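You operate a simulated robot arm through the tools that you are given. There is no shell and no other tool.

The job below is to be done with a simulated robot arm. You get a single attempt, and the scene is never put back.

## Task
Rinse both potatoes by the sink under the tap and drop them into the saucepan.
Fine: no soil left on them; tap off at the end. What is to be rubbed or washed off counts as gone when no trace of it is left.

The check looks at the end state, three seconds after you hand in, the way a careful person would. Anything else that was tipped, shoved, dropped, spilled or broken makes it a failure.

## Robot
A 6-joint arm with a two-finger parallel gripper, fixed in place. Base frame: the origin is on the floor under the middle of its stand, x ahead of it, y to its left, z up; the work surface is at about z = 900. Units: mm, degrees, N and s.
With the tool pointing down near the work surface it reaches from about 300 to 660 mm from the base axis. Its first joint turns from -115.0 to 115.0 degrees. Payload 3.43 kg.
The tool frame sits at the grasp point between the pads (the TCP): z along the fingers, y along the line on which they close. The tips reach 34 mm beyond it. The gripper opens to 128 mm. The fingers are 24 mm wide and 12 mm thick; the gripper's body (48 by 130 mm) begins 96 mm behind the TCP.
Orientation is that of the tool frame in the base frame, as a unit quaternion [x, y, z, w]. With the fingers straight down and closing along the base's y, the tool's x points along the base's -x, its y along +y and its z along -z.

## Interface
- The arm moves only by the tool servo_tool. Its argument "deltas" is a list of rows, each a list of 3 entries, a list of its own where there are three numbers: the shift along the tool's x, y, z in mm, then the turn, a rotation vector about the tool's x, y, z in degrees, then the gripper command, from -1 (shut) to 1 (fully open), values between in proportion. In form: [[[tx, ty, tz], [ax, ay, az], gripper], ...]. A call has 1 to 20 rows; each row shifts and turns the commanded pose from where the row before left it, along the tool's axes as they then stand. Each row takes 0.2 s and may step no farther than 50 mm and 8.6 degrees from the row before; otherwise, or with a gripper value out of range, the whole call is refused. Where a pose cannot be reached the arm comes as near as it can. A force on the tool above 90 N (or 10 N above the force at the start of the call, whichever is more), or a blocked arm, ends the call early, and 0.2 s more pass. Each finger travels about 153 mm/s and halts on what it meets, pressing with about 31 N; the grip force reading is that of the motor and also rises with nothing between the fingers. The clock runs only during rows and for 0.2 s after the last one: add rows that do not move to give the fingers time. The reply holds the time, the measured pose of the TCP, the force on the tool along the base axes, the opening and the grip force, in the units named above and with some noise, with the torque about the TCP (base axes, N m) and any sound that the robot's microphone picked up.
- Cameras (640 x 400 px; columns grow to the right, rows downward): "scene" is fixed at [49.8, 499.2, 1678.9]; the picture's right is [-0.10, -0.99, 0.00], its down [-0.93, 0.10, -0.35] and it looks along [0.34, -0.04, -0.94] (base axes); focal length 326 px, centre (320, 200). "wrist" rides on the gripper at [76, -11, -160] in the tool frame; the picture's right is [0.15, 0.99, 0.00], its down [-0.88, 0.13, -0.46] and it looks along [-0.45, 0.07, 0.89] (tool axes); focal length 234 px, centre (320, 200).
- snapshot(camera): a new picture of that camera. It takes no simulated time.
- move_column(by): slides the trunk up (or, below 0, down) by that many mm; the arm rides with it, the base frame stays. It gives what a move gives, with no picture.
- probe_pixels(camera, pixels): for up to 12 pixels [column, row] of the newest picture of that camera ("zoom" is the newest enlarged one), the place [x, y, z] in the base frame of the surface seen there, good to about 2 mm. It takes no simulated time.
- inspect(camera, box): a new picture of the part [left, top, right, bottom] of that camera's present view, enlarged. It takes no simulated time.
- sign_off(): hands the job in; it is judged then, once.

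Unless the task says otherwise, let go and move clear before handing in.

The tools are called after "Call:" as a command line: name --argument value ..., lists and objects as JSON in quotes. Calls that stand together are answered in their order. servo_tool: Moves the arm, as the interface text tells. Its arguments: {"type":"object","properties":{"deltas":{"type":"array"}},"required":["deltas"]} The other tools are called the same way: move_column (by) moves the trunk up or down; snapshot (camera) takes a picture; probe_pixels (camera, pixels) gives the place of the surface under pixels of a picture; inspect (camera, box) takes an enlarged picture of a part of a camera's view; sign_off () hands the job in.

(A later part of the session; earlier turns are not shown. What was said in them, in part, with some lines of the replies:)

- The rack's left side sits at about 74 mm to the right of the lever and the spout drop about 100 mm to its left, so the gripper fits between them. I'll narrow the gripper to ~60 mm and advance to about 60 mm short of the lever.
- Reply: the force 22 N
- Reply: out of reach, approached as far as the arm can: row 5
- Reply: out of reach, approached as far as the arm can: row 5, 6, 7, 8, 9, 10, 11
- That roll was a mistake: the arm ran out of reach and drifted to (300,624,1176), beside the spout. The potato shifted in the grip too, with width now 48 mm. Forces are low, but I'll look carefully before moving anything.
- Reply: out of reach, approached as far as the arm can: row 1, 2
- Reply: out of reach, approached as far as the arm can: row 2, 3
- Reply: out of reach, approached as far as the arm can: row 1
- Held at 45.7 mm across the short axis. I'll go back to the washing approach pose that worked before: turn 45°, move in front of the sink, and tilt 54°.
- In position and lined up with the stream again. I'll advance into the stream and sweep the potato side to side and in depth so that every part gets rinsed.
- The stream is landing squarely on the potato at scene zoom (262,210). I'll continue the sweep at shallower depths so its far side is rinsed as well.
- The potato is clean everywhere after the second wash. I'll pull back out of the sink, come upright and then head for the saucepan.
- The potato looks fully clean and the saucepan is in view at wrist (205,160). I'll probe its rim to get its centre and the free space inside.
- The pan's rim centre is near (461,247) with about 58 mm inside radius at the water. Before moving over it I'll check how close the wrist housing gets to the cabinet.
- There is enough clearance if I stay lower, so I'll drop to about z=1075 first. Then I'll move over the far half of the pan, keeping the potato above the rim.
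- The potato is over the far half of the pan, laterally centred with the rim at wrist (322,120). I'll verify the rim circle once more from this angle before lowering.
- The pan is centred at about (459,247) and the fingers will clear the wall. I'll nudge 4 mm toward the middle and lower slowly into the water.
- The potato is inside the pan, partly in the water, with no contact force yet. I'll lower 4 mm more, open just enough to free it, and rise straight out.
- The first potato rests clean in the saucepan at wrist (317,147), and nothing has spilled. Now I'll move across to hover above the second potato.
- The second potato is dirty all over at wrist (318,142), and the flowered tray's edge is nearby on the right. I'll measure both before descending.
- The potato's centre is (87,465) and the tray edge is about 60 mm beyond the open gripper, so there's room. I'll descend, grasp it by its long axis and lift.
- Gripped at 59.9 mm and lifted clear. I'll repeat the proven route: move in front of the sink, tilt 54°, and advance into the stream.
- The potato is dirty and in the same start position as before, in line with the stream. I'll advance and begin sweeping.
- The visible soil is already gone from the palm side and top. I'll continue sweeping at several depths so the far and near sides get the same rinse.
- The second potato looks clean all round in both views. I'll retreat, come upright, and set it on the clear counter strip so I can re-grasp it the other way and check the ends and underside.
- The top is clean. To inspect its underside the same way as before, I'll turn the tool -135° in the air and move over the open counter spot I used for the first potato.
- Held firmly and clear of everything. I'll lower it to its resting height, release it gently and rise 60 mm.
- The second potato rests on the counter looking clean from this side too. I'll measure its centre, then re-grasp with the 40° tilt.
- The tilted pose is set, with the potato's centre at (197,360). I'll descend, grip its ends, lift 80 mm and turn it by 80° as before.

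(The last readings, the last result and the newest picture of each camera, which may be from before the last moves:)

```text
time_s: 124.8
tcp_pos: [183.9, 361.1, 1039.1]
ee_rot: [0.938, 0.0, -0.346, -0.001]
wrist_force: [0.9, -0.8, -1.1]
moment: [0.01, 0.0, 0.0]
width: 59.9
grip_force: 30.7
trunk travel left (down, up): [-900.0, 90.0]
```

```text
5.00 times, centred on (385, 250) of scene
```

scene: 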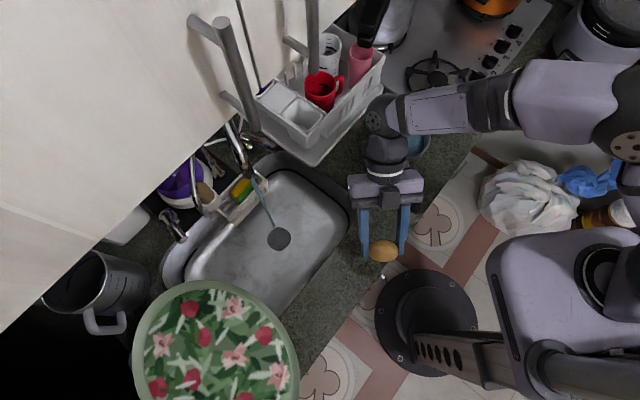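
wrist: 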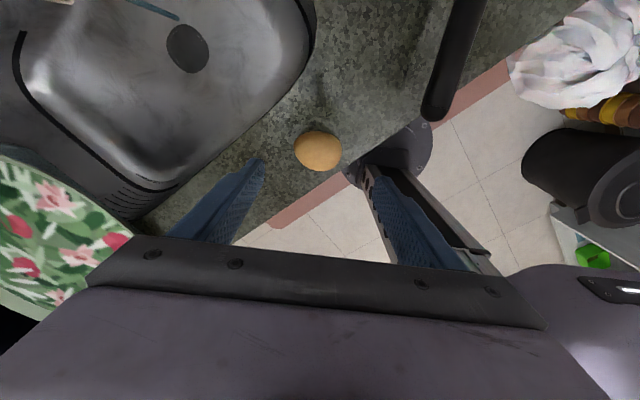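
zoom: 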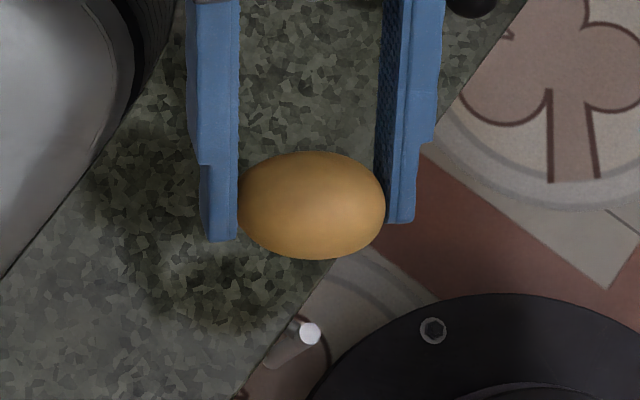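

Clean on this side as well. I'll raise it and tilt 24° more to see the bottom.

Call:
servo_tool --deltas '[[[-21.4, 0, -25.5], [0, 0, 0], -1], [[-21.4, 0, -25.5], [0, 0, 0], -1], [[-21.4, 0, -25.5], [0, 0, 0], -1], [[-21.4, 0, -25.5], [0, 0, 0], -1], [[0, 0, 0], [0, -8, 0], -1], [[0, 0, 0], [0, -8, 0], -1], [[0, 0, 0], [0, -8, 0], -1], [[-5, 0, 0], [0, -8, 0], -1]]'

Call:
inspect --camera "scene" --box '[360, 200, 450, 280]'

```text
time_s: 126.6
tcp_pos: [183.5, 359.5, 1175.1]
ee_rot: [0.807, 0.0, -0.59, 0.0]
wrist_force: [-0.1, 0.7, 0.0]
moment: [-0.02, 0.0, -0.03]
width: 60.2
grip_force: 30.5
trunk travel left (down, up): [-900.0, 90.0]
```

```text
5.00 times, centred on (405, 240) of scene
```

zoom: 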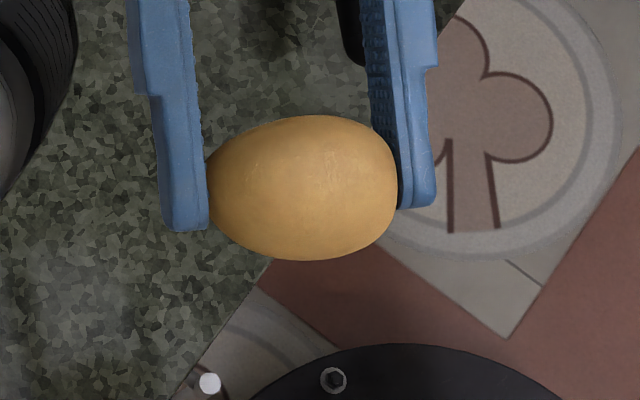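

The underside is spotless as well. I'll rotate back upright and lower it toward the counter.

Call:
servo_tool --deltas '[[[0, 0, 0], [0, 8.03, 0], -1], [[0, 0, 0], [0, 8.03, 0], -1], [[0, 0, 0], [0, 8.03, 0], -1], [[0, 0, 0], [0, 8.03, 0], -1], [[0, 0, 0], [0, 8.03, 0], -1], [[0, 0, 0], [0, 8.03, 0], -1], [[0, 0, 0], [0, 8.03, 0], -1], [[0, 0, 0], [0, 8.03, 0], -1], [[0, 0, 0], [0, 8.03, 0], -1], [[16, -1, 20], [0, 0, 0], -1], [[0, 0, 35], [0, 0, 0], -1], [[0, 0, 35], [0, 0, 0], -1], [[0, 0, 35], [0, 0, 0], -1], [[0, 0, 35], [0, 0, 0], -1], [[0, 0, 30], [0, 0, 0], -1], [[0, 0, 20], [0, 0, 0], -1], [[0, 0, 12], [0, 0, 0], -1]]'

Call:
snapshot --camera "wrist"

```text
time_s: 130.2
tcp_pos: [199.3, 359.7, 953.3]
ee_rot: [1.0, -0.001, 0.0, 0.0]
wrist_force: [0.3, 0.9, -1.0]
moment: [0.02, 0.01, 0.01]
width: 59.8
grip_force: 30.5
trunk travel left (down, up): [-900.0, 90.0]
```

```text
taken
```

wrist: 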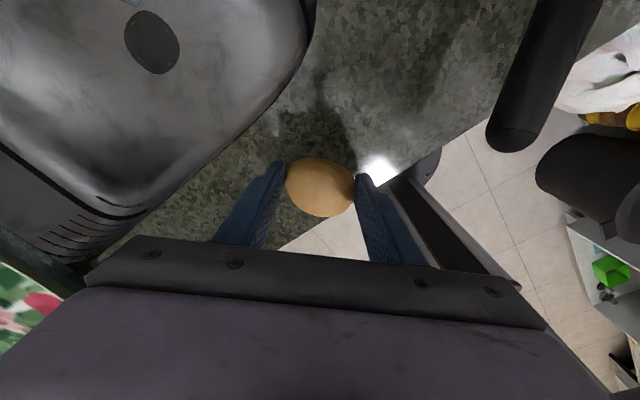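

Nothing is touching yet, at z=953. I'll lower the last few millimetres, release, rise, and turn the tool 90° for a short-axis grasp.

Call:
servo_tool --deltas '[[[0, 0, 5], [0, 0, 0], -1], [[0, 0, 4], [0, 0, 0], -1], [[0, 0, 0], [0, 0, 0], -0.05], [[0, 0, 0], [0, 0, 0], 0.15], [[0, 0, 0], [0, 0, 0], 0.4], [[0, 0, 0], [0, 0, 0], 0.4], [[0, 0, -30], [0, 0, 0], 0.4], [[0, 0, -40], [0, 0, 0], 0.4], [[0, 0, -40], [0, 0, 8.2], 0.4], [[0, 0, 0], [0, 0, 8.2], 0.4], [[0, 0, 0], [0, 0, 8.2], 0.4], [[0, 0, 0], [0, 0, 8.2], 0.4], [[0, 0, 0], [0, 0, 8.2], 0.4], [[0, 0, 0], [0, 0, 8.2], 0.4], [[0, 0, 0], [0, 0, 8.2], 0.4], [[0, 0, 0], [0, 0, 8.2], 0.4], [[0, 0, 0], [0, 0, 8.2], 0.4], [[0, 0, 0], [0, 0, 8.2], 0.4], [[0, 0, 0], [0, 0, 8], 0.4]]'

Call:
snapshot --camera "wrist"

Call:
inspect --camera "wrist" --box '[270, 90, 380, 190]'

```text
time_s: 134.2
tcp_pos: [197.6, 361.3, 1056.4]
ee_rot: [-0.706, 0.709, 0.001, 0.0]
wrist_force: [1.0, 0.6, -0.1]
moment: [0.02, 0.04, 0.01]
width: 89.4
grip_force: 0.1
trunk travel left (down, up): [-900.0, 90.0]
```

```text
taken
```

wrist: 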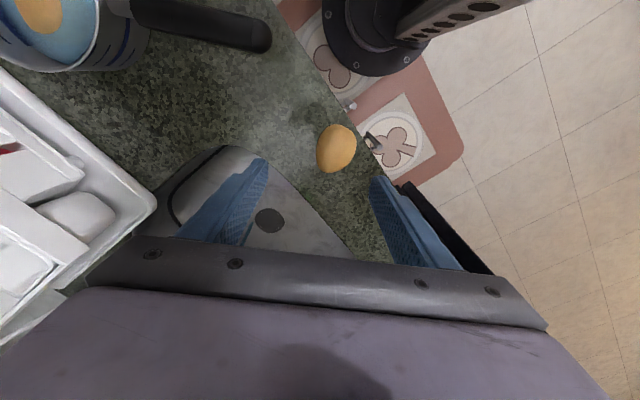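

```text
4.00 times, centred on (325, 140) of wrist
```

zoom: 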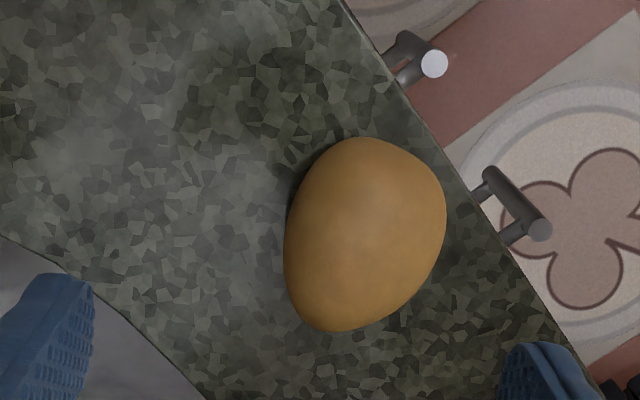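

The potato has settled a little toward the front edge, at wrist (336,148), and all its visible surface is clean. I'll measure its centre for the short-axis grasp.

Call:
probe_pixels --camera "wrist" --pixels '[[336, 148], [320, 150], [353, 146], [340, 130], [332, 168], [350, 135], [322, 165], [375, 165], [362, 140]]'

```text
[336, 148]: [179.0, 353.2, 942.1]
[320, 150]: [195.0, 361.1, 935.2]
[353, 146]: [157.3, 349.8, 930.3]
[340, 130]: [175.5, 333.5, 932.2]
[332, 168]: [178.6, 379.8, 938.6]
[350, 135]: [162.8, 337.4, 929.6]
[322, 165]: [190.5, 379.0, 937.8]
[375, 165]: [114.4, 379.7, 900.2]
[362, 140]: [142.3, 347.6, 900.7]
```

Its centre is about (176,356), still securely on the counter. I'll shift over it, descend, close across the short axis, and lift.

Call:
servo_tool --deltas '[[[5.3, 21.1, 20], [0, 0, 0], 0.4], [[0, 0, 35], [0, 0, 0], 0.4], [[0, 0, 30], [0, 0, 0], 0.4], [[0, 0, 20], [0, 0, 0], 0.4], [[0, 0, 13], [0, 0, 0], 0.4], [[0, 0, 0], [0, 0, 0], 0.4], [[0, 0, 0], [0, 0, 0], 0.0], [[0, 0, 0], [0, 0, 0], -0.5], [[0, 0, 0], [0, 0, 0], -1], [[0, 0, -20], [0, 0, 0], -1], [[0, 0, -30], [0, 0, 0], -1], [[0, 0, -35], [0, 0, 0], -1], [[0, 0, -35], [0, 0, 0], -1], [[0, 0, -35], [0, 0, 0], -1], [[0, 0, -35], [0, 0, 0], -1]]'

Call:
snapshot --camera "wrist"

Call:
inspect --camera "wrist" --box '[270, 130, 370, 230]'

```text
time_s: 137.4
tcp_pos: [178.6, 354.2, 1126.7]
ee_rot: [-0.706, 0.708, -0.001, 0.001]
wrist_force: [0.1, 0.7, 0.1]
moment: [0.0, -0.03, -0.01]
width: 48.0
grip_force: 31.0
trunk travel left (down, up): [-900.0, 90.0]
```

```text
taken
```

wrist: 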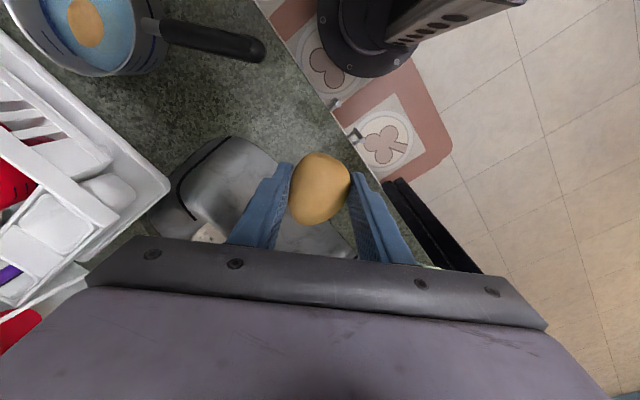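

```text
4.00 times, centred on (320, 180) of wrist
```

zoom: 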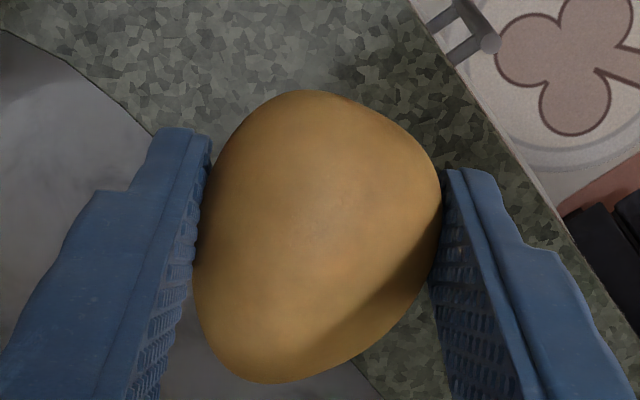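

Held at 48 mm, and both ends that were under the pads look clean at zoom (310,100) and (260,370). I'll give it the same second rinse with the ends exposed, so back to the washing approach pose.

Call:
servo_tool --deltas '[[[0, 0, 0], [0, 0, 7.5], -1], [[0, 0, 0], [0, 0, 7.5], -1], [[0, 0, 0], [0, 0, 7.5], -1], [[0, 0, 0], [0, 0, 7.5], -1], [[0, 0, 0], [0, 0, 7.5], -1], [[0, 0, 0], [0, 0, 7.5], -1], [[-24.8, 25.9, 0], [0, 0, 0], -1], [[-24.8, 25.9, 0], [0, 0, 0], -1], [[-24.8, 26, 0], [0, 0, 0], -1], [[0, 0, 0], [0, -7.7, 0], -1], [[0, 0, 0], [0, -7.7, 0], -1], [[0, 0, 0], [0, -7.7, 0], -1], [[0, 0, 0], [0, -7.7, 0], -1], [[0, 0, 0], [0, -7.7, 0], -1], [[0, 0, 0], [0, -7.7, 0], -1], [[0, 0, 0], [0, -7.8, 0], -1]]'

Call:
inspect --camera "scene" --box '[220, 130, 380, 290]'

```text
time_s: 140.8
tcp_pos: [173.9, 463.8, 1125.9]
ee_rot: [-0.34, 0.824, 0.174, 0.419]
wrist_force: [0.1, -0.2, -1.3]
moment: [-0.02, -0.02, 0.01]
width: 47.6
grip_force: 31.5
trunk travel left (down, up): [-900.0, 90.0]
```

```text
2.50 times, centred on (300, 210) of scene
```

zoom: 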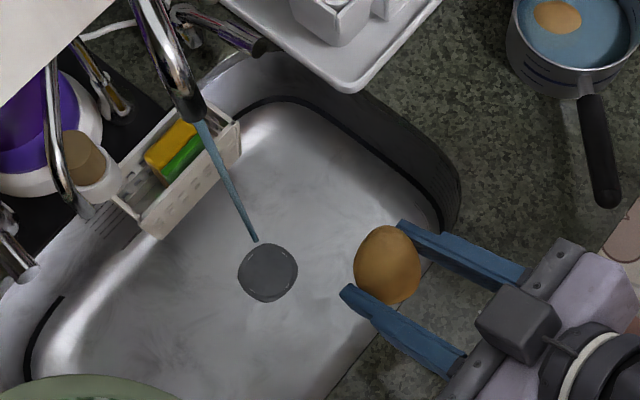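

In line with the stream again and clean-looking already. I'll advance and do the second sweep.

Call:
servo_tool --deltas '[[[-3.8, -0.4, 30.9], [0, 0, 0], -1], [[-3.8, -0.4, 30.9], [0, 0, 0], -1], [[-3.8, -0.4, 30.9], [0, 0, 0], -1], [[-3.8, -0.4, 30.9], [0, 0, 0], -1], [[-3.8, -0.4, 30.9], [0, 0, 0], -1], [[-3.8, -0.4, 30.9], [0, 0, 0], -1], [[-3.8, -0.4, 30.9], [0, 0, 0], -1], [[0, 6, 0], [0, 0, 0], -1], [[0, 6, 0], [0, 0, 0], -1], [[0, 6, 0], [0, 0, 0], -1], [[0, -6, 0], [0, 0, 0], -1], [[0, -6, 0], [0, 0, 0], -1], [[0, -6, 0], [0, 0, 0], -1], [[0, -6, 0], [0, 0, 0], -1], [[0, -6, 0], [0, 0, 0], -1], [[0, -6, 0], [0, 0, 0], -1], [[-5.9, 6, 8.1], [0, 0, 0], -1], [[0, 6, 0], [0, 0, 0], -1], [[0, 6, 0], [0, 0, 0], -1], [[0, 6, 0], [0, 0, 0], -1]]'

Call:
servo_tool --deltas '[[[0, -6, 0], [0, 0, 0], -1], [[0, -6, 0], [0, 0, 0], -1], [[0, -6, 0], [0, 0, 0], -1], [[5.9, 0, -8.1], [0, 0, 0], -1], [[0, 6, 0], [0, 0, 0], -1], [[0, 6, 0], [0, 0, 0], -1], [[0, 6, 0], [0, 0, 0], -1], [[0, 6, 0], [0, 0, 0], -1], [[5.9, 0, -8.1], [0, 0, 0], -1], [[0, -6, 0], [0, 0, 0], -1], [[0, -6, 0], [0, 0, 0], -1], [[0, -6, 0], [0, 0, 0], -1], [[0, -6, 0], [0, 0, 0], -1], [[5.9, 0, -8.1], [0, 0, 0], -1], [[0, 6, 0], [0, 0, 0], -1], [[0, 6, 0], [0, 0, 0], -1], [[0, 6, 0], [0, 0, 0], -1], [[0, 0, 0], [0, 0, 0], -1]]'

Call:
inspect --camera "scene" --box '[240, 160, 310, 220]'

Call:
inspect --camera "wrist" --box '[270, 130, 370, 230]'

```text
time_s: 145.0
tcp_pos: [314.1, 607.8, 1022.0]
ee_rot: [-0.34, 0.823, 0.174, 0.419]
wrist_force: [-0.3, 1.4, -0.4]
moment: [-0.01, 0.02, 0.01]
width: 47.9
grip_force: 31.2
trunk travel left (down, up): [-900.0, 90.0]
```

```text
time_s: 148.8
tcp_pos: [293.5, 586.5, 1021.7]
ee_rot: [-0.339, 0.824, 0.172, 0.42]
wrist_force: [0.1, 0.3, -1.8]
moment: [-0.01, 0.03, 0.01]
width: 47.9
grip_force: 31.3
trunk travel left (down, up): [-900.0, 90.0]
```

```text
6.67 times, centred on (275, 190) of scene
```

zoom: 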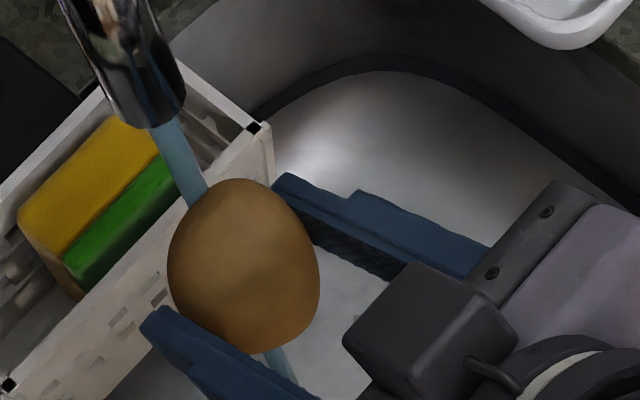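

```text
4.00 times, centred on (320, 180) of wrist
```

zoom: 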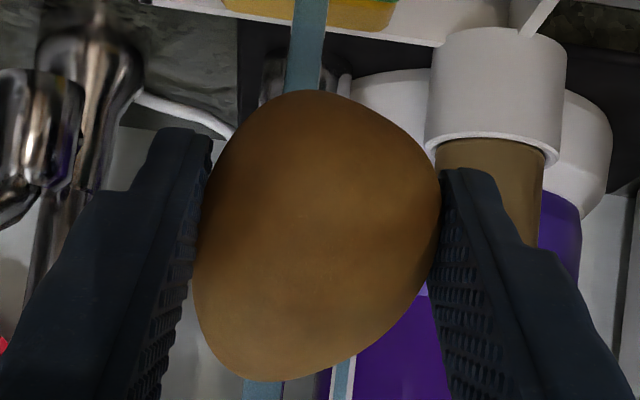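

Both rinses of the second potato are done and it looks clean everywhere. I'll pull back, come upright and move toward the saucepan on the same path as before.

Call:
servo_tool --deltas '[[[2.8, 0, -33.6], [0, 0, 0], -1], [[2.8, 0, -33.6], [0, 0, 0], -1], [[2.8, 0, -33.6], [0, 0, 0], -1], [[2.8, 0, -33.6], [0, 0, 0], -1], [[2.8, 0, -33.6], [0, 0, 0], -1], [[2.8, 0, -33.6], [0, 0, 0], -1], [[0, 0, 0], [0, 7.72, 0], -1], [[0, 0, 0], [0, 7.72, 0], -1], [[0, 0, 0], [0, 7.72, 0], -1], [[0, 0, 0], [0, 7.72, 0], -1], [[0, 0, 0], [0, 7.72, 0], -1], [[0, 0, 0], [0, 7.72, 0], -1], [[0, 0, 0], [0, 7.72, 0], -1], [[0, -40, 0], [0, 0, 0], -1], [[0, -40, 0], [0, 0, 0], -1], [[0, -40, 0], [0, 0, 0], -1], [[0, -40, 0], [0, 0, 0], -1], [[0, -40, 0], [0, 0, 0], -1]]'

Call:
snapshot --camera "wrist"

Call:
inspect --camera "wrist" --box '[140, 90, 380, 240]'

```text
time_s: 152.6
tcp_pos: [311.1, 319.6, 1125.9]
ee_rot: [-0.383, 0.924, 0.001, -0.001]
wrist_force: [-0.4, -0.6, -1.3]
moment: [0.03, 0.05, 0.02]
width: 47.7
grip_force: 30.9
trunk travel left (down, up): [-900.0, 90.0]
```

```text
taken
```

wrist: 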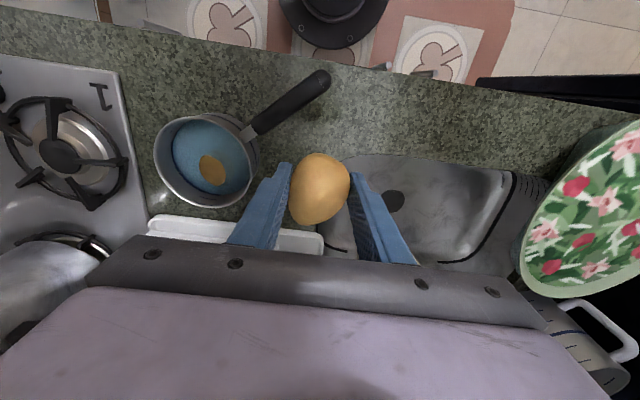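

```text
2.67 times, centred on (260, 165) of wrist
```

zoom: 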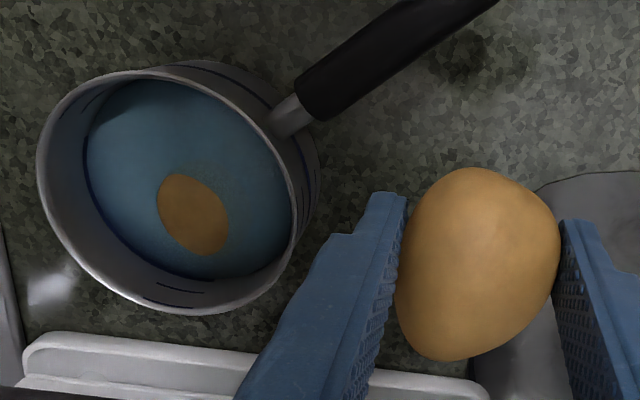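

The first potato's top shows in the pan at wrist (212,170), on the far half as planned. I'll probe it to choose where the second one goes.

Call:
probe_pixels --camera "wrist" --pixels '[[212, 170], [202, 165], [222, 178], [212, 158], [212, 182], [190, 140], [225, 145], [318, 190], [318, 158], [318, 220]]'

```text
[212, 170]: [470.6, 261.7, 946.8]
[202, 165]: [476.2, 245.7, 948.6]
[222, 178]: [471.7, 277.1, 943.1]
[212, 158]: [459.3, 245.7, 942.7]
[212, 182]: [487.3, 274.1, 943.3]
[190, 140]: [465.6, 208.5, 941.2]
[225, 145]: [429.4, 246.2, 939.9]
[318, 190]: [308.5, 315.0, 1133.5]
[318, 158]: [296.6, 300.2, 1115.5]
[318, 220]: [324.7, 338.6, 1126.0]
```

The first potato sits about 18 mm toward the far side of the pan's centre. I'll put the second on the near side, so I'm dropping to z≈1075 and moving over that half.

Call:
servo_tool --deltas '[[[0, 0, 25], [0, 0, 0], -1], [[0, 0, 25], [0, 0, 0], -1], [[-5.5, -31.1, 0], [0, 0, 0], -1], [[-5.5, -31.1, 0], [0, 0, 0], -1], [[-5.5, -31.1, 0], [0, 0, 0], -1], [[-5.5, -31.1, 0], [0, 0, 0], -1], [[-5.6, -31.2, 0], [0, 0, 0], -1], [[0, 0, 0], [0, 0, 0], -1]]'

Call:
snapshot --camera "wrist"

Call:
snapshot --camera "scene"

```text
time_s: 154.4
tcp_pos: [439.2, 230.6, 1076.1]
ee_rot: [-0.383, 0.924, 0.0, -0.001]
wrist_force: [-0.8, 1.3, -0.8]
moment: [-0.03, -0.01, -0.01]
width: 47.4
grip_force: 31.2
trunk travel left (down, up): [-900.0, 90.0]
```

```text
taken
```

wrist: 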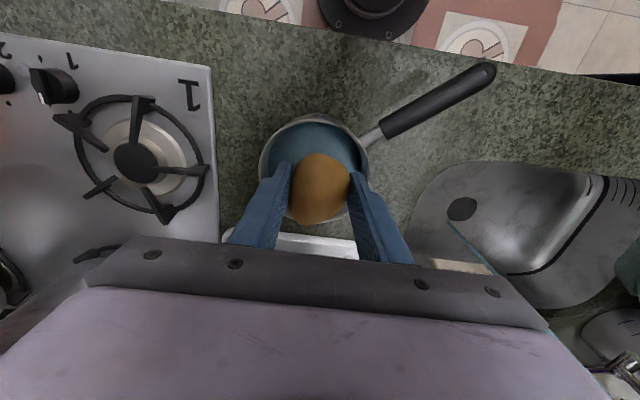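

```text
taken
```

scene: 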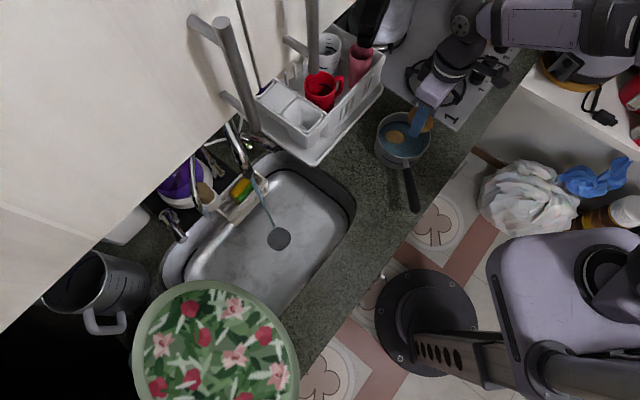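

The second potato is over the near half, clear of the rim. I'll lower it in stages, with small steps near the end in case it touches the first one.

Call:
servo_tool --deltas '[[[0, -1.5, 25], [0, 0, 0], -1], [[0, 0, 25], [0, 0, 0], -1], [[0, 0, 25], [0, 0, 0], -1], [[0, 0, 20], [0, 0, 0], -1], [[0, 0, 8], [0, 0, 0], -1], [[0, 0, 3], [0, 0, 0], -1], [[0, 0, 3], [0, 0, 0], -1]]'

Call:
snapshot --camera "wrist"

Call:
inspect --camera "scene" --box '[350, 70, 470, 190]'

```text
time_s: 156.0
tcp_pos: [443.2, 231.3, 967.1]
ee_rot: [-0.382, 0.924, 0.0, -0.001]
wrist_force: [-0.2, -0.7, -0.1]
moment: [-0.01, 0.0, 0.0]
width: 47.6
grip_force: 30.2
trunk travel left (down, up): [-900.0, 90.0]
```

```text
taken
```

wrist: 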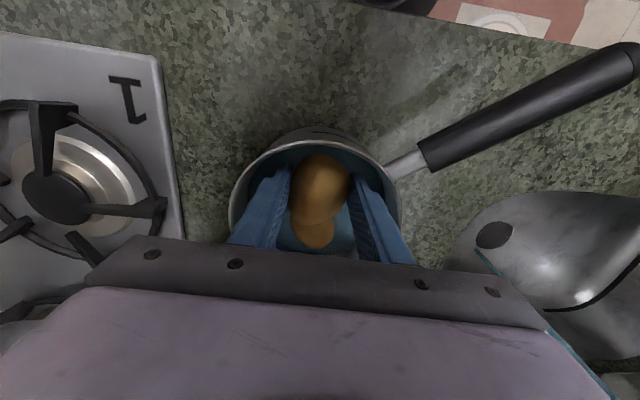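

```text
3.33 times, centred on (410, 130) of scene
```

zoom: 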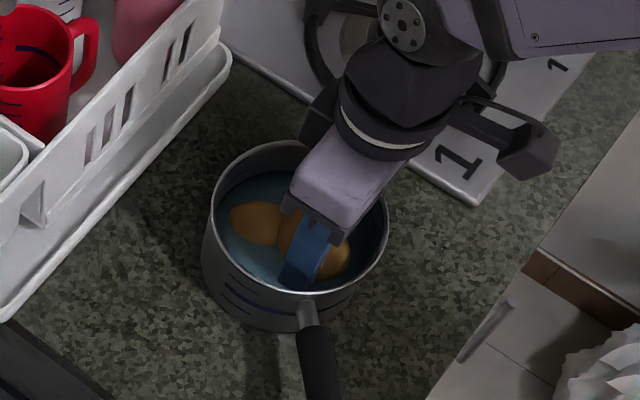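

No contact yet, and both potatoes are visible in the pan in the scene zoom at (255,225) and (320,255). I'll shift 4 mm toward the near side and lower gently in 3 mm steps.

Call:
servo_tool --deltas '[[[4, 0, 0], [0, 0, 0], -1], [[0, 0, 3], [0, 0, 0], -1], [[0, 0, 3], [0, 0, 0], -1], [[0, 0, 3], [0, 0, 0], -1], [[0, 0, 0], [0, 0, 0], -1]]'

Call:
snapshot --camera "wrist"

```text
time_s: 157.2
tcp_pos: [439.9, 226.7, 965.6]
ee_rot: [-0.382, 0.924, 0.001, 0.007]
wrist_force: [0.6, -0.5, 49.3]
moment: [0.07, 0.93, 0.01]
width: 47.4
grip_force: 31.2
trunk travel left (down, up): [-900.0, 90.0]
```

```text
taken
```

wrist: 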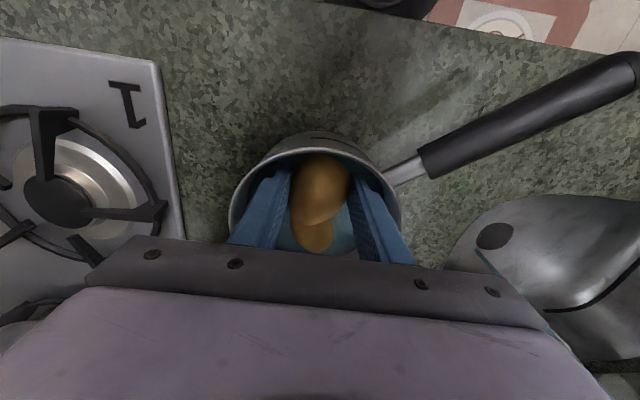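

There's now 49 N upward, so the potato is pressing on the other one or the wall. I'll ease up at once to take the load off.

Call:
servo_tool --deltas '[[[0, 0, -5], [0, 0, 0], -1], [[0, 0, -4], [0, 0, 0], -1]]'

Call:
inspect --camera "scene" --box '[350, 70, 470, 190]'

Call:
inspect --camera "wrist" --box '[220, 120, 420, 270]'

```text
time_s: 157.8
tcp_pos: [438.1, 226.0, 965.0]
ee_rot: [-0.382, 0.924, -0.001, -0.004]
wrist_force: [2.3, 1.5, 0.2]
moment: [0.03, -0.03, -0.07]
width: 47.9
grip_force: 30.9
trunk travel left (down, up): [-900.0, 90.0]
```

```text
3.33 times, centred on (410, 130) of scene
```

zoom: 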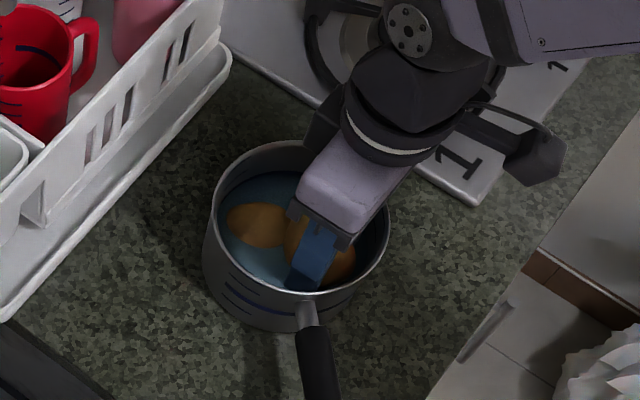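

```text
2.67 times, centred on (320, 195) of wrist
```

zoom: 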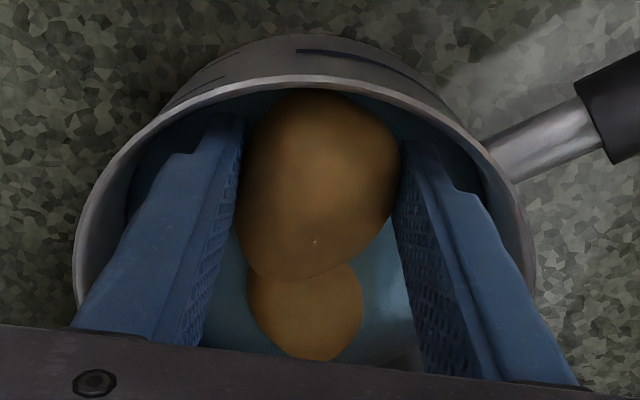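

Unloaded again, but I'm now about 30 mm off-centre, so the potato's near end was likely on the wall. I'll move 6 mm back toward the middle and try lowering in 2 mm steps.

Call:
servo_tool --deltas '[[[-3, 0, -1], [0, 0, 0], -1], [[-3, 0, 0], [0, 0, 0], -1], [[0, 0, 2], [0, 0, 0], -1], [[0, 0, 2], [0, 0, 0], -1]]'

```text
time_s: 158.8
tcp_pos: [442.8, 232.3, 964.7]
ee_rot: [-0.382, 0.924, 0.0, 0.0]
wrist_force: [-1.5, -2.8, 4.7]
moment: [0.06, -0.12, -0.07]
width: 47.5
grip_force: 31.2
trunk travel left (down, up): [-900.0, 90.0]
```

Light contact only (5 N) at z≈965: the potato is resting on the first one inside the pan, below the rim. I'll open gently so that it settles into the near gap, then rise straight up.

Call:
servo_tool --deltas '[[[0, 0, -1], [0, 0, 0], -1], [[0, 0, 0], [0, 0, 0], -0.22], [[0, 0, 0], [0, 0, 0], -0.12], [[0, 0, 0], [0, 0, 0], -0.08], [[0, 0, 0], [0, 0, 0], -0.08], [[0, 0, -15], [0, 0, 0], -0.08], [[0, 0, -25], [0, 0, 0], -0.08], [[0, 0, -35], [0, 0, 0], -0.08], [[0, 0, -35], [0, 0, 0], -0.08]]'

Call:
snapshot --camera "wrist"

Call:
inspect --camera "wrist" --box '[240, 80, 400, 220]'

Call:
inspect --camera "scene" --box '[350, 70, 470, 190]'

```text
time_s: 160.8
tcp_pos: [444.5, 231.6, 1076.5]
ee_rot: [-0.381, 0.924, 0.0, 0.0]
wrist_force: [-0.5, -0.1, -0.1]
moment: [0.01, -0.02, 0.02]
width: 58.9
grip_force: 0.1
trunk travel left (down, up): [-900.0, 90.0]
```

```text
taken
```

wrist: 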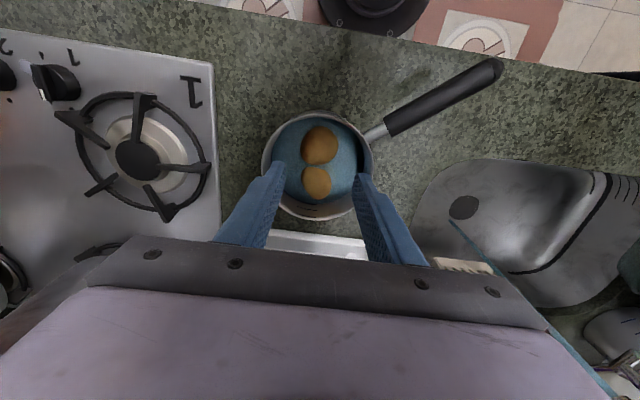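

```text
2.86 times, centred on (320, 150) of wrist
```

zoom: 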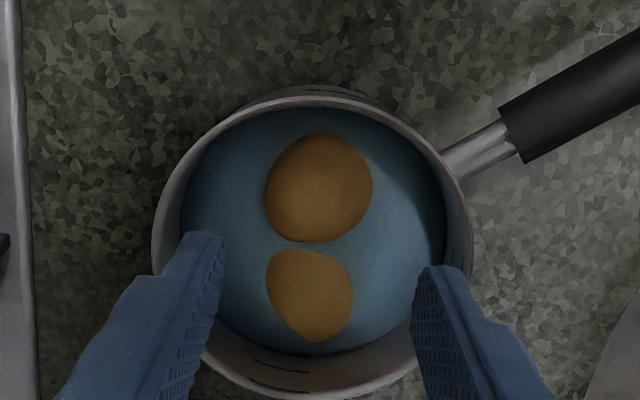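

```text
3.33 times, centred on (410, 130) of scene
```

zoom: 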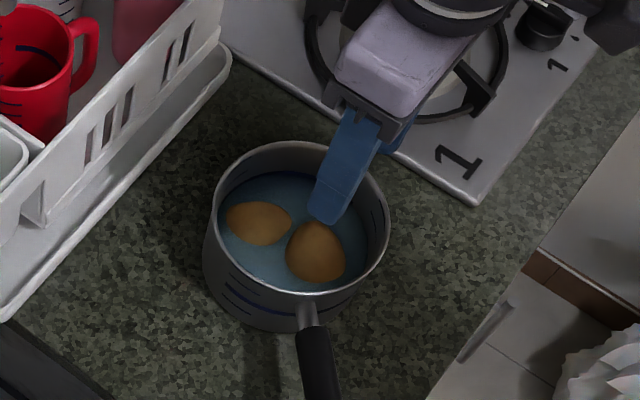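

Both clean potatoes now lie side by side in the saucepan, below the rim and with nothing spilled. Now I'll go back to shut the tap: retreat, move across, and tilt to the lever approach pose.

Call:
servo_tool --deltas '[[[8, 20, -10], [0, 0, 0], -0.08], [[8, 40, -10], [0, 0, 0], 0.0], [[6, 45, -10], [0, 0, 0], 0.0], [[6, 45, -10], [0, 0, 0], 0.0], [[0, 45, -6], [0, 0, 0], 0.0], [[0, 45, 0], [0, 0, 0], 0.0], [[0, 9, 0], [0, 0, 0], 0.0], [[0, 0, 0], [0, -7.7, 0], 0.0], [[0, 0, 0], [0, -7.7, 0], 0.0], [[0, 0, 0], [0, -7.7, 0], 0.0], [[0, 0, 0], [0, -7.7, 0], 0.0], [[0, 0, 0], [0, -7.7, 0], 0.0], [[0, 0, 0], [0, -7.7, 0], 0.0], [[0, 0, 0], [0, -7.8, 0], 0.0]]'

Call:
snapshot --camera "wrist"

Call:
inspect --camera "scene" --box '[210, 110, 310, 210]'

```text
time_s: 163.8
tcp_pos: [247.2, 389.3, 1119.9]
ee_rot: [-0.341, 0.823, 0.174, 0.419]
wrist_force: [0.0, 0.4, 1.0]
moment: [-0.03, 0.02, -0.04]
width: 64.2
grip_force: 0.0
trunk travel left (down, up): [-900.0, 90.0]
```

```text
taken
```

wrist: 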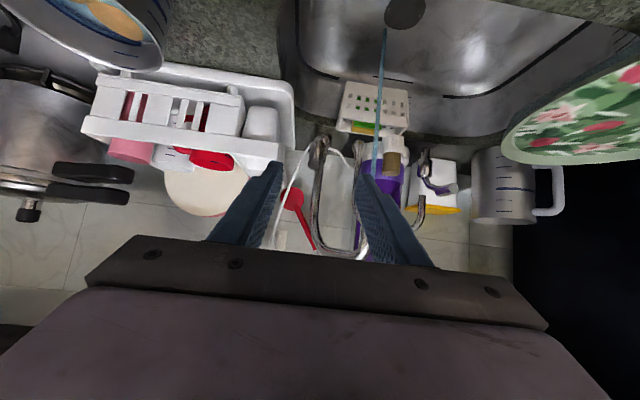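

```text
4.00 times, centred on (260, 160) of scene
```

zoom: 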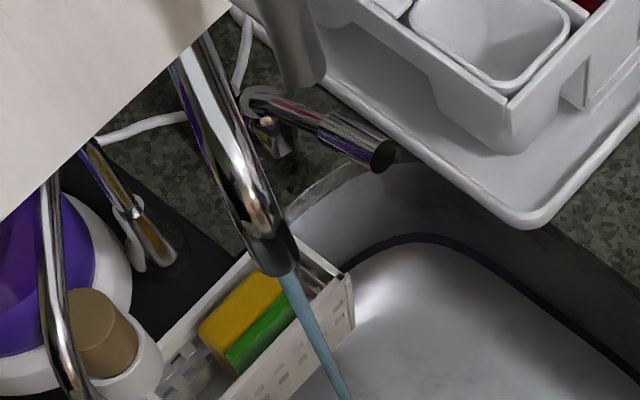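

The stream is still running and the lever is still raised at scene zoom (375,150). I'll advance to about 50 mm short of the lever along the earlier approach line.

Call:
servo_tool --deltas '[[[-23, -0.7, 31.7], [0, 0, 0], 0.0], [[-23, -0.7, 31.7], [0, 0, 0], 0.0], [[-23, -0.7, 31.7], [0, 0, 0], 0.0], [[0, 0, 28], [0, 0, 0], 0.0], [[0, 0, 28], [0, 0, 0], 0.0], [[0, 0, 28], [0, 0, 0], 0.0], [[0, 0, 28], [0, 0, 0], 0.0]]'

Call:
snapshot --camera "wrist"

Call:
inspect --camera "wrist" --box '[240, 110, 400, 250]'

```text
time_s: 165.4
tcp_pos: [399.1, 534.7, 1053.9]
ee_rot: [-0.34, 0.824, 0.173, 0.419]
wrist_force: [0.7, 0.4, 0.6]
moment: [0.02, 0.01, 0.01]
width: 63.9
grip_force: 0.1
trunk travel left (down, up): [-900.0, 90.0]
```

```text
taken
```

wrist: 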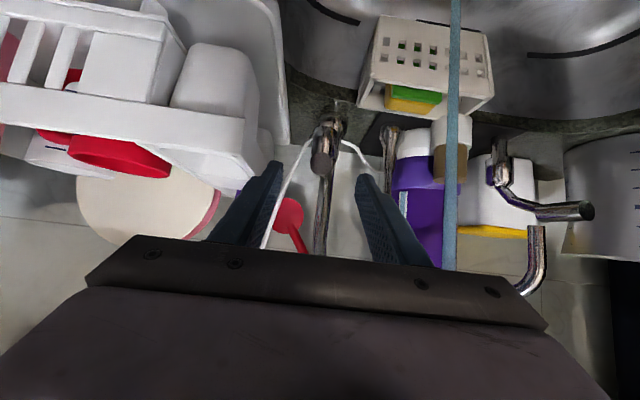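

```text
2.86 times, centred on (320, 180) of wrist
```

zoom: 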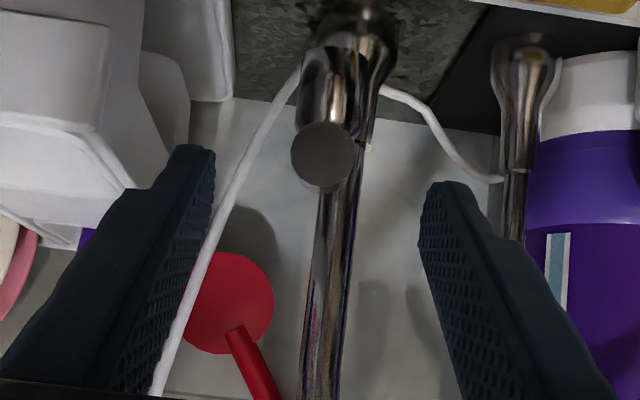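

The lever's end is well between the open fingers at wrist (323,163). I'll probe its current position so I can line up exactly.

Call:
probe_pixels --camera "wrist" --pixels '[[323, 163], [323, 158], [317, 163], [329, 165], [323, 172], [325, 145]]'

```text
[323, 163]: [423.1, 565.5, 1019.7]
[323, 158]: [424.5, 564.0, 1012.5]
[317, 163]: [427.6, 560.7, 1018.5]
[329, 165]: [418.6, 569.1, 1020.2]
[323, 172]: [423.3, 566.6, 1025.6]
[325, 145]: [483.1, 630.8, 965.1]
```

The lever end is at (423,565,1019), so I'll shift about 4 mm sideways, advance the last 53 mm and close on the grip.

Call:
servo_tool --deltas '[[[0.2, 2, 13.3], [0, 0, 0], 0.0], [[0.2, 1.5, 13.3], [0, 0, 0], 0.0], [[0.2, 0, 13.3], [0, 0, 0], 0.0], [[0.2, 0, 13.3], [0, 0, 0], 0.0], [[0, 0, 0], [0, 0, 0], -0.4], [[0, 0, 0], [0, 0, 0], -0.7], [[0, 0, 0], [0, 0, 0], -1]]'

Call:
inspect --camera "wrist" --box '[250, 120, 390, 260]'

```text
time_s: 167.0
tcp_pos: [426.8, 565.5, 1023.6]
ee_rot: [-0.34, 0.824, 0.174, 0.419]
wrist_force: [7.3, -6.5, -0.6]
moment: [0.06, -0.05, 0.74]
width: 28.0
grip_force: 45.4
trunk travel left (down, up): [-900.0, 90.0]
```

```text
2.86 times, centred on (320, 190) of wrist
```

zoom: 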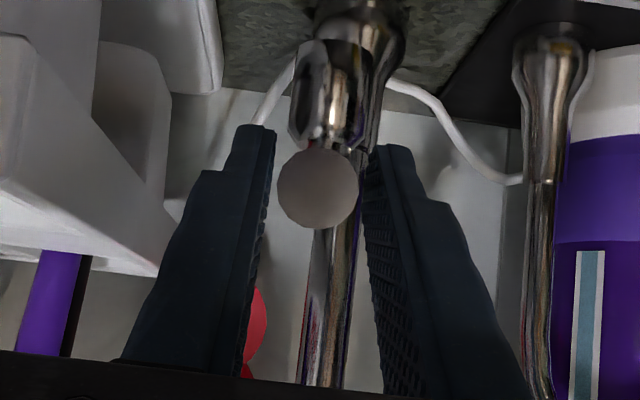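

Gripped the same way as when opening. I'll push the lever down 26 mm, back to its original closed height.

Call:
servo_tool --deltas '[[[3.3, 0, 2.2], [0, 0, 0], -1], [[3.3, 0, 2.2], [0, 0, 0], -1], [[3.3, 0, 2.2], [0, 0, 0], -1], [[3.3, 0, 2.2], [0, 0, 0], -1], [[3.3, 0, 2.2], [0, 0, 0], -1], [[3.3, 0, 2.2], [0, 0, 0], -1], [[1.6, 0, 1.2], [0, 0, 0], -1]]'

Call:
inspect --camera "scene" --box '[210, 110, 370, 270]'

Call:
snapshot --camera "wrist"

```text
time_s: 168.6
tcp_pos: [424.6, 562.2, 1000.9]
ee_rot: [-0.338, 0.823, 0.174, 0.421]
wrist_force: [2.3, -15.9, 12.9]
moment: [0.89, -0.89, 0.65]
width: 27.8
grip_force: 45.2
trunk travel left (down, up): [-900.0, 90.0]
```

```text
2.50 times, centred on (290, 190) of scene
```

zoom: 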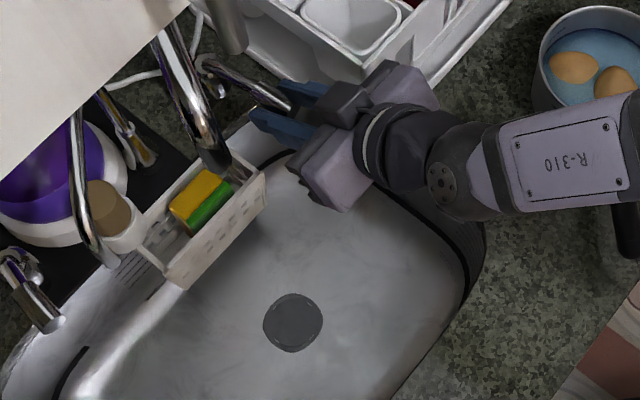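

```text
taken
```

wrist: 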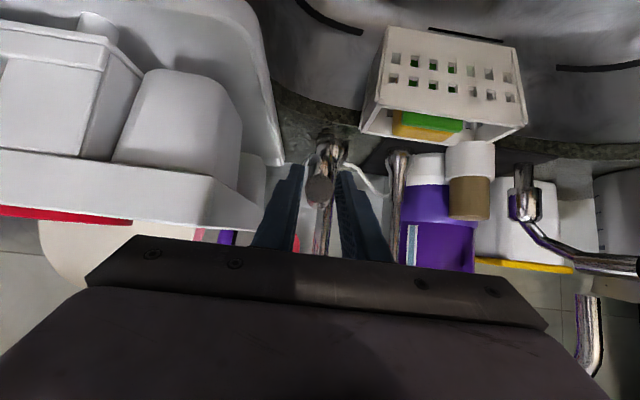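

The stream is gone, and the lever is back at its original height. I'll press 3 mm further to make sure it is firmly against its stop.

Call:
servo_tool --deltas '[[[1.6, 0, 1.2], [0, 0, 0], -1], [[1.2, 0, 0.8], [0, 0, 0], -1], [[0, 0, 0], [0, 0, 0], -1]]'

Call:
inspect --camera "scene" --box '[210, 110, 310, 210]'

```text
time_s: 169.4
tcp_pos: [423.1, 561.6, 999.1]
ee_rot: [-0.34, 0.822, 0.175, 0.423]
wrist_force: [2.2, -14.7, 22.1]
moment: [0.15, -0.32, 0.69]
width: 28.1
grip_force: 44.9
trunk travel left (down, up): [-900.0, 90.0]
```

```text
4.00 times, centred on (260, 160) of scene
```

zoom: 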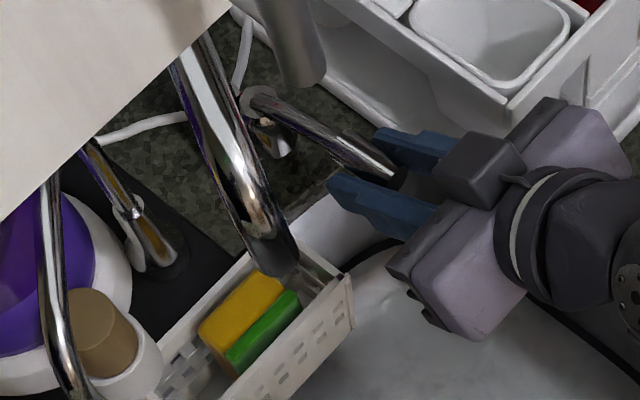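

The force rose to 22 N with almost no movement, so the lever is on its stop and the tap is shut. I'll relax the push, open the fingers and back off along the approach line.

Call:
servo_tool --deltas '[[[-1.5, 0, -1], [0, 0, 0], -1], [[0, 0, 0], [0, 0, 0], -0.3], [[0, 0, 0], [0, 0, 0], 0.0], [[0, 0, 0], [0, 0, 0], 0.0], [[0, 0, -25], [0, 0, 0], 0.0], [[0, 0, -30], [0, 0, 0], 0.0], [[0, 0, -35], [0, 0, 0], 0.0], [[0, 0, -35], [0, 0, 0], 0.0], [[0, 0, -35], [0, 0, 0], 0.0], [[10, 0, -35], [0, 0, 0], 0.0], [[15, 0, -35], [0, 0, 0], 0.0]]'

Call:
snapshot --camera "scene"

Call:
snapshot --camera "wrist"

Call:
inspect --camera "scene" --box '[200, 110, 320, 260]'

```text
time_s: 171.8
tcp_pos: [280.1, 423.1, 1111.1]
ee_rot: [-0.341, 0.823, 0.174, 0.419]
wrist_force: [-0.7, 0.4, 0.6]
moment: [0.02, 0.01, 0.02]
width: 64.1
grip_force: 0.1
trunk travel left (down, up): [-900.0, 90.0]
```

```text
taken
```

scene: 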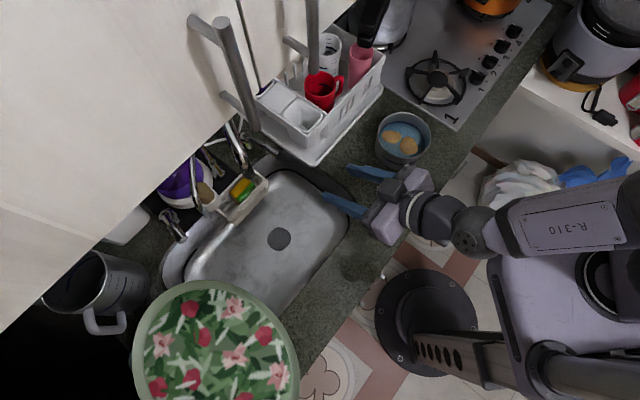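

```text
taken
```

wrist: 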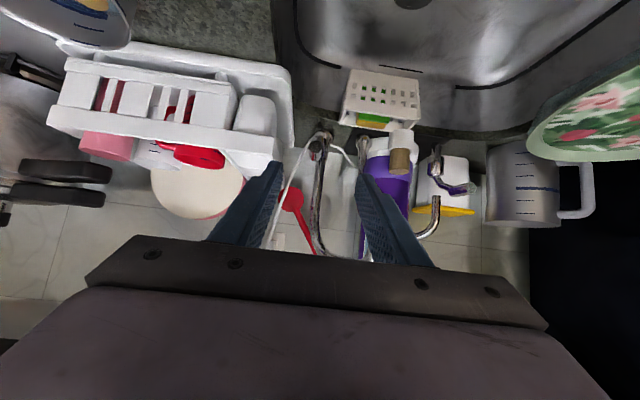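

```text
2.67 times, centred on (260, 185) of scene
```

zoom: 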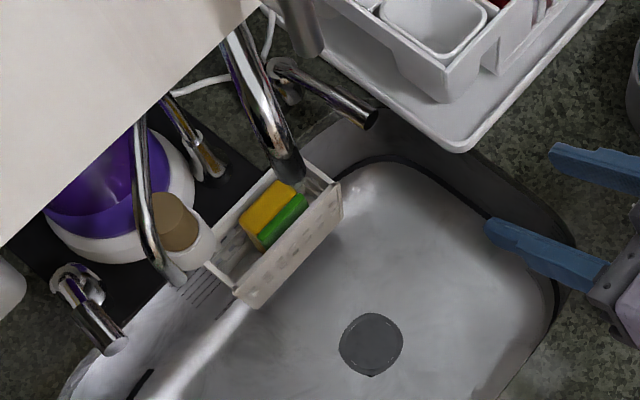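

The tap is off, the spout and caddy are where they started, and both potatoes show in the pan at scene (393,135) and (408,146). I'll move clear, come upright and take a close final look at the potatoes and the surroundings.

Call:
servo_tool --deltas '[[[14.7, 0, -20.2], [0, 0, 0], 0.0], [[14.7, 0, -20.2], [0, 0, 0], 0.0], [[0, 0, 0], [0, 7.72, 0], 0.0], [[0, 0, 0], [0, 7.72, 0], 0.0], [[0, 0, 0], [0, 7.72, 0], 0.0], [[0, 0, 0], [0, 7.72, 0], 0.0], [[0, 0, 0], [0, 7.72, 0], 0.0], [[0, 0, 0], [0, 7.72, 0], 0.0], [[0, 0, 0], [0, 7.72, 0], 0.0], [[0, -40, -20], [0, 0, 0], 0.0], [[0, -40, -20], [0, 0, 0], 0.0], [[0, -40, 0], [0, 0, 0], 0.0], [[0, 0, 0], [0, 0, 0], 0.0]]'

Call:
snapshot --camera "wrist"

Call:
snapshot --camera "scene"

Call:
inspect --camera "wrist" --box '[130, 60, 330, 220]'

```text
time_s: 174.6
tcp_pos: [331.1, 303.5, 1151.3]
ee_rot: [-0.382, 0.924, -0.001, -0.002]
wrist_force: [-0.3, 0.6, -0.1]
moment: [-0.04, 0.0, 0.01]
width: 64.2
grip_force: 0.1
trunk travel left (down, up): [-900.0, 90.0]
```

```text
taken
```

wrist: 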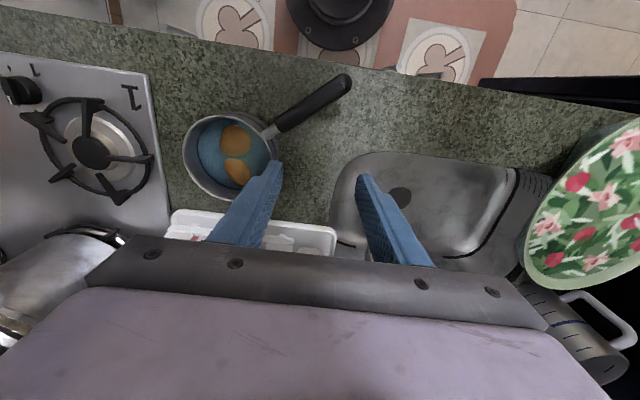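

```text
taken
```

scene: 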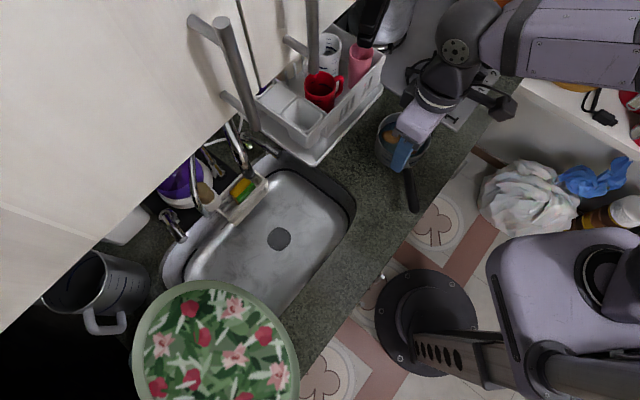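

```text
2.50 times, centred on (230, 140) of wrist
```

zoom: 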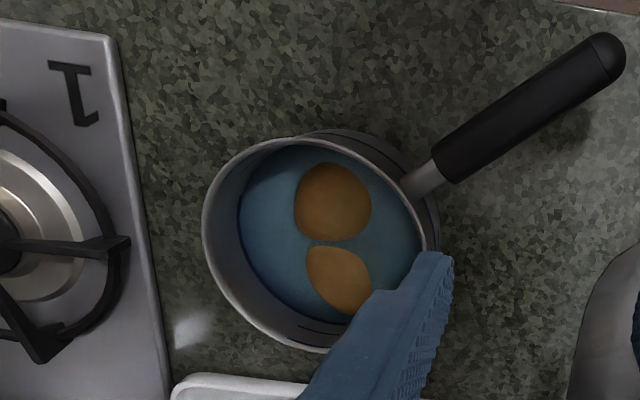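

Both potatoes lie in the pan, and the pan and its handle appear unmoved. I'll zoom in close on the potatoes, then move the arm away from the pan for one last check.

Call:
inspect --camera "wrist" --box '[205, 110, 275, 195]'

Call:
servo_tool --deltas '[[[15, 40, -10], [0, 0, 0], 0.0], [[0, 45, -10], [0, 0, 0], 0.0], [[0, 45, -10], [0, 0, 0], 0.0], [[0, 0, 0], [0, 0, 0], 0.0]]'

Call:
inspect --camera "scene" --box '[360, 100, 450, 220]'

Call:
snapshot --camera "scene"

```text
4.71 times, centred on (240, 152) of wrist
```

zoom: 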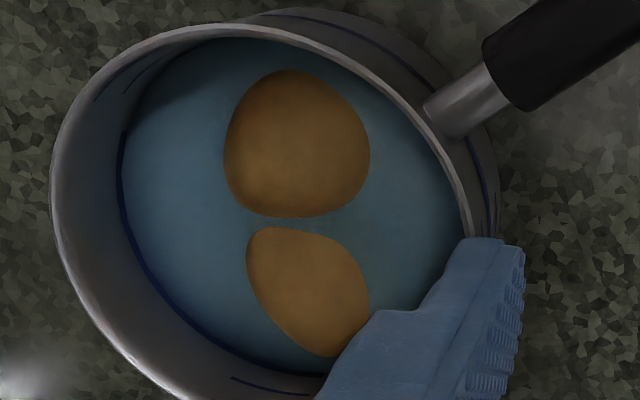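

```text
time_s: 175.6
tcp_pos: [229.3, 385.9, 1182.2]
ee_rot: [-0.382, 0.924, 0.001, -0.001]
wrist_force: [0.1, 0.1, 0.3]
moment: [-0.03, 0.03, 0.05]
width: 64.2
grip_force: 0.0
trunk travel left (down, up): [-900.0, 90.0]
```

```text
3.33 times, centred on (405, 160) of scene
```

zoom: 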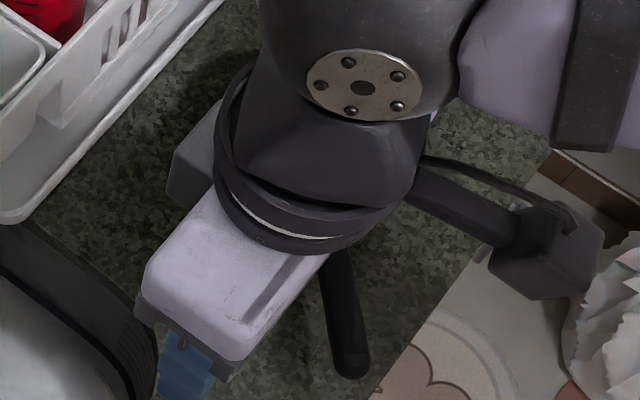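

```text
taken
```

scene: 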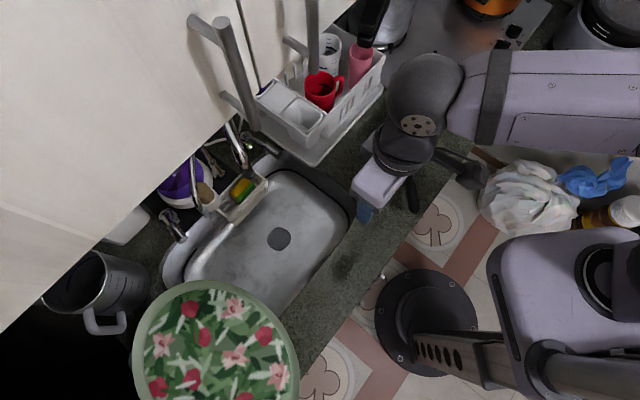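

The potatoes look evenly clean in the close-up. There's a darker patch on the counter at scene (343,265), so I'll check whether it's just the stone pattern.

Call:
inspect --camera "scene" --box '[300, 230, 400, 330]'

Call:
inspect --camera "wrist" --box '[200, 60, 440, 220]'

```text
4.00 times, centred on (350, 280) of scene
```

zoom: 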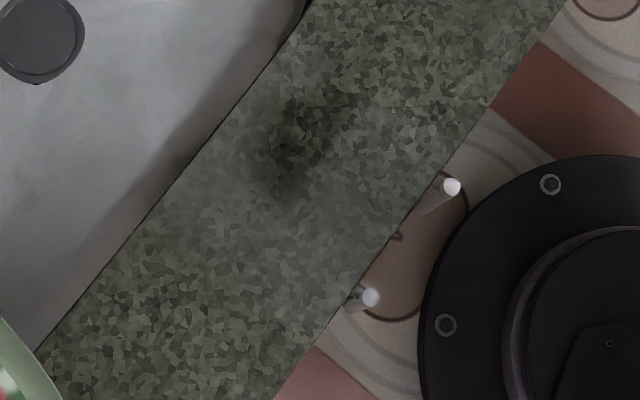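

```text
2.50 times, centred on (320, 140) of wrist
```

zoom: 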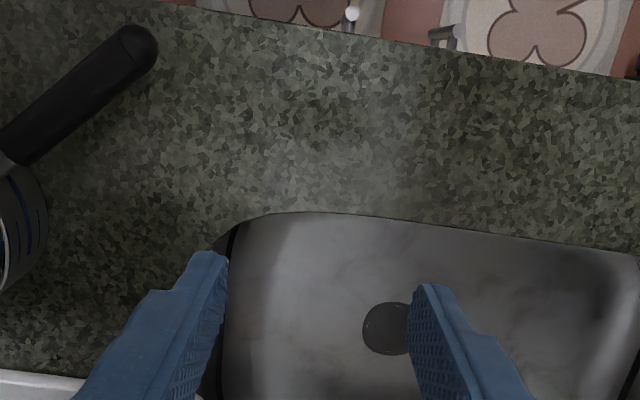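

The dark patch is only the gripper's soft shadow; the wrist view shows plain, clean stone there. Both potatoes are clean in the saucepan, the tap is shut with no stream, the gripper is open and clear, and nothing else has moved, so I'm handing in.

Call:
sign_off

```text
The job is handed in.
```

Both potatoes are rinsed clean and lying in the saucepan, and the tap is off. The job is handed in; I haven't seen the result of the check.

- **Potatoes:** I washed each one twice, holding it a different way each time. Between washes I looked at each from several sides, including underneath, and saw no soil. Only small patches under the gripper pads during the second rinse went unchecked.
- **Tap:** I used the thick spout and pushed its lever back down to its stop. The last pictures show no stream.
- **First potato bumped the spout:** while I was rolling the wrist, the arm ran out of reach and drifted. The potato pressed against the spout and shifted in the grip. Later pictures show the spout tip in the same place.
- **Second potato pressed in the pan:** while I was lowering it, it pushed with about 49 N, probably against the pan wall or the other potato. I backed off and set it down again. I saw no spill, and the pan didn't appear to have moved.
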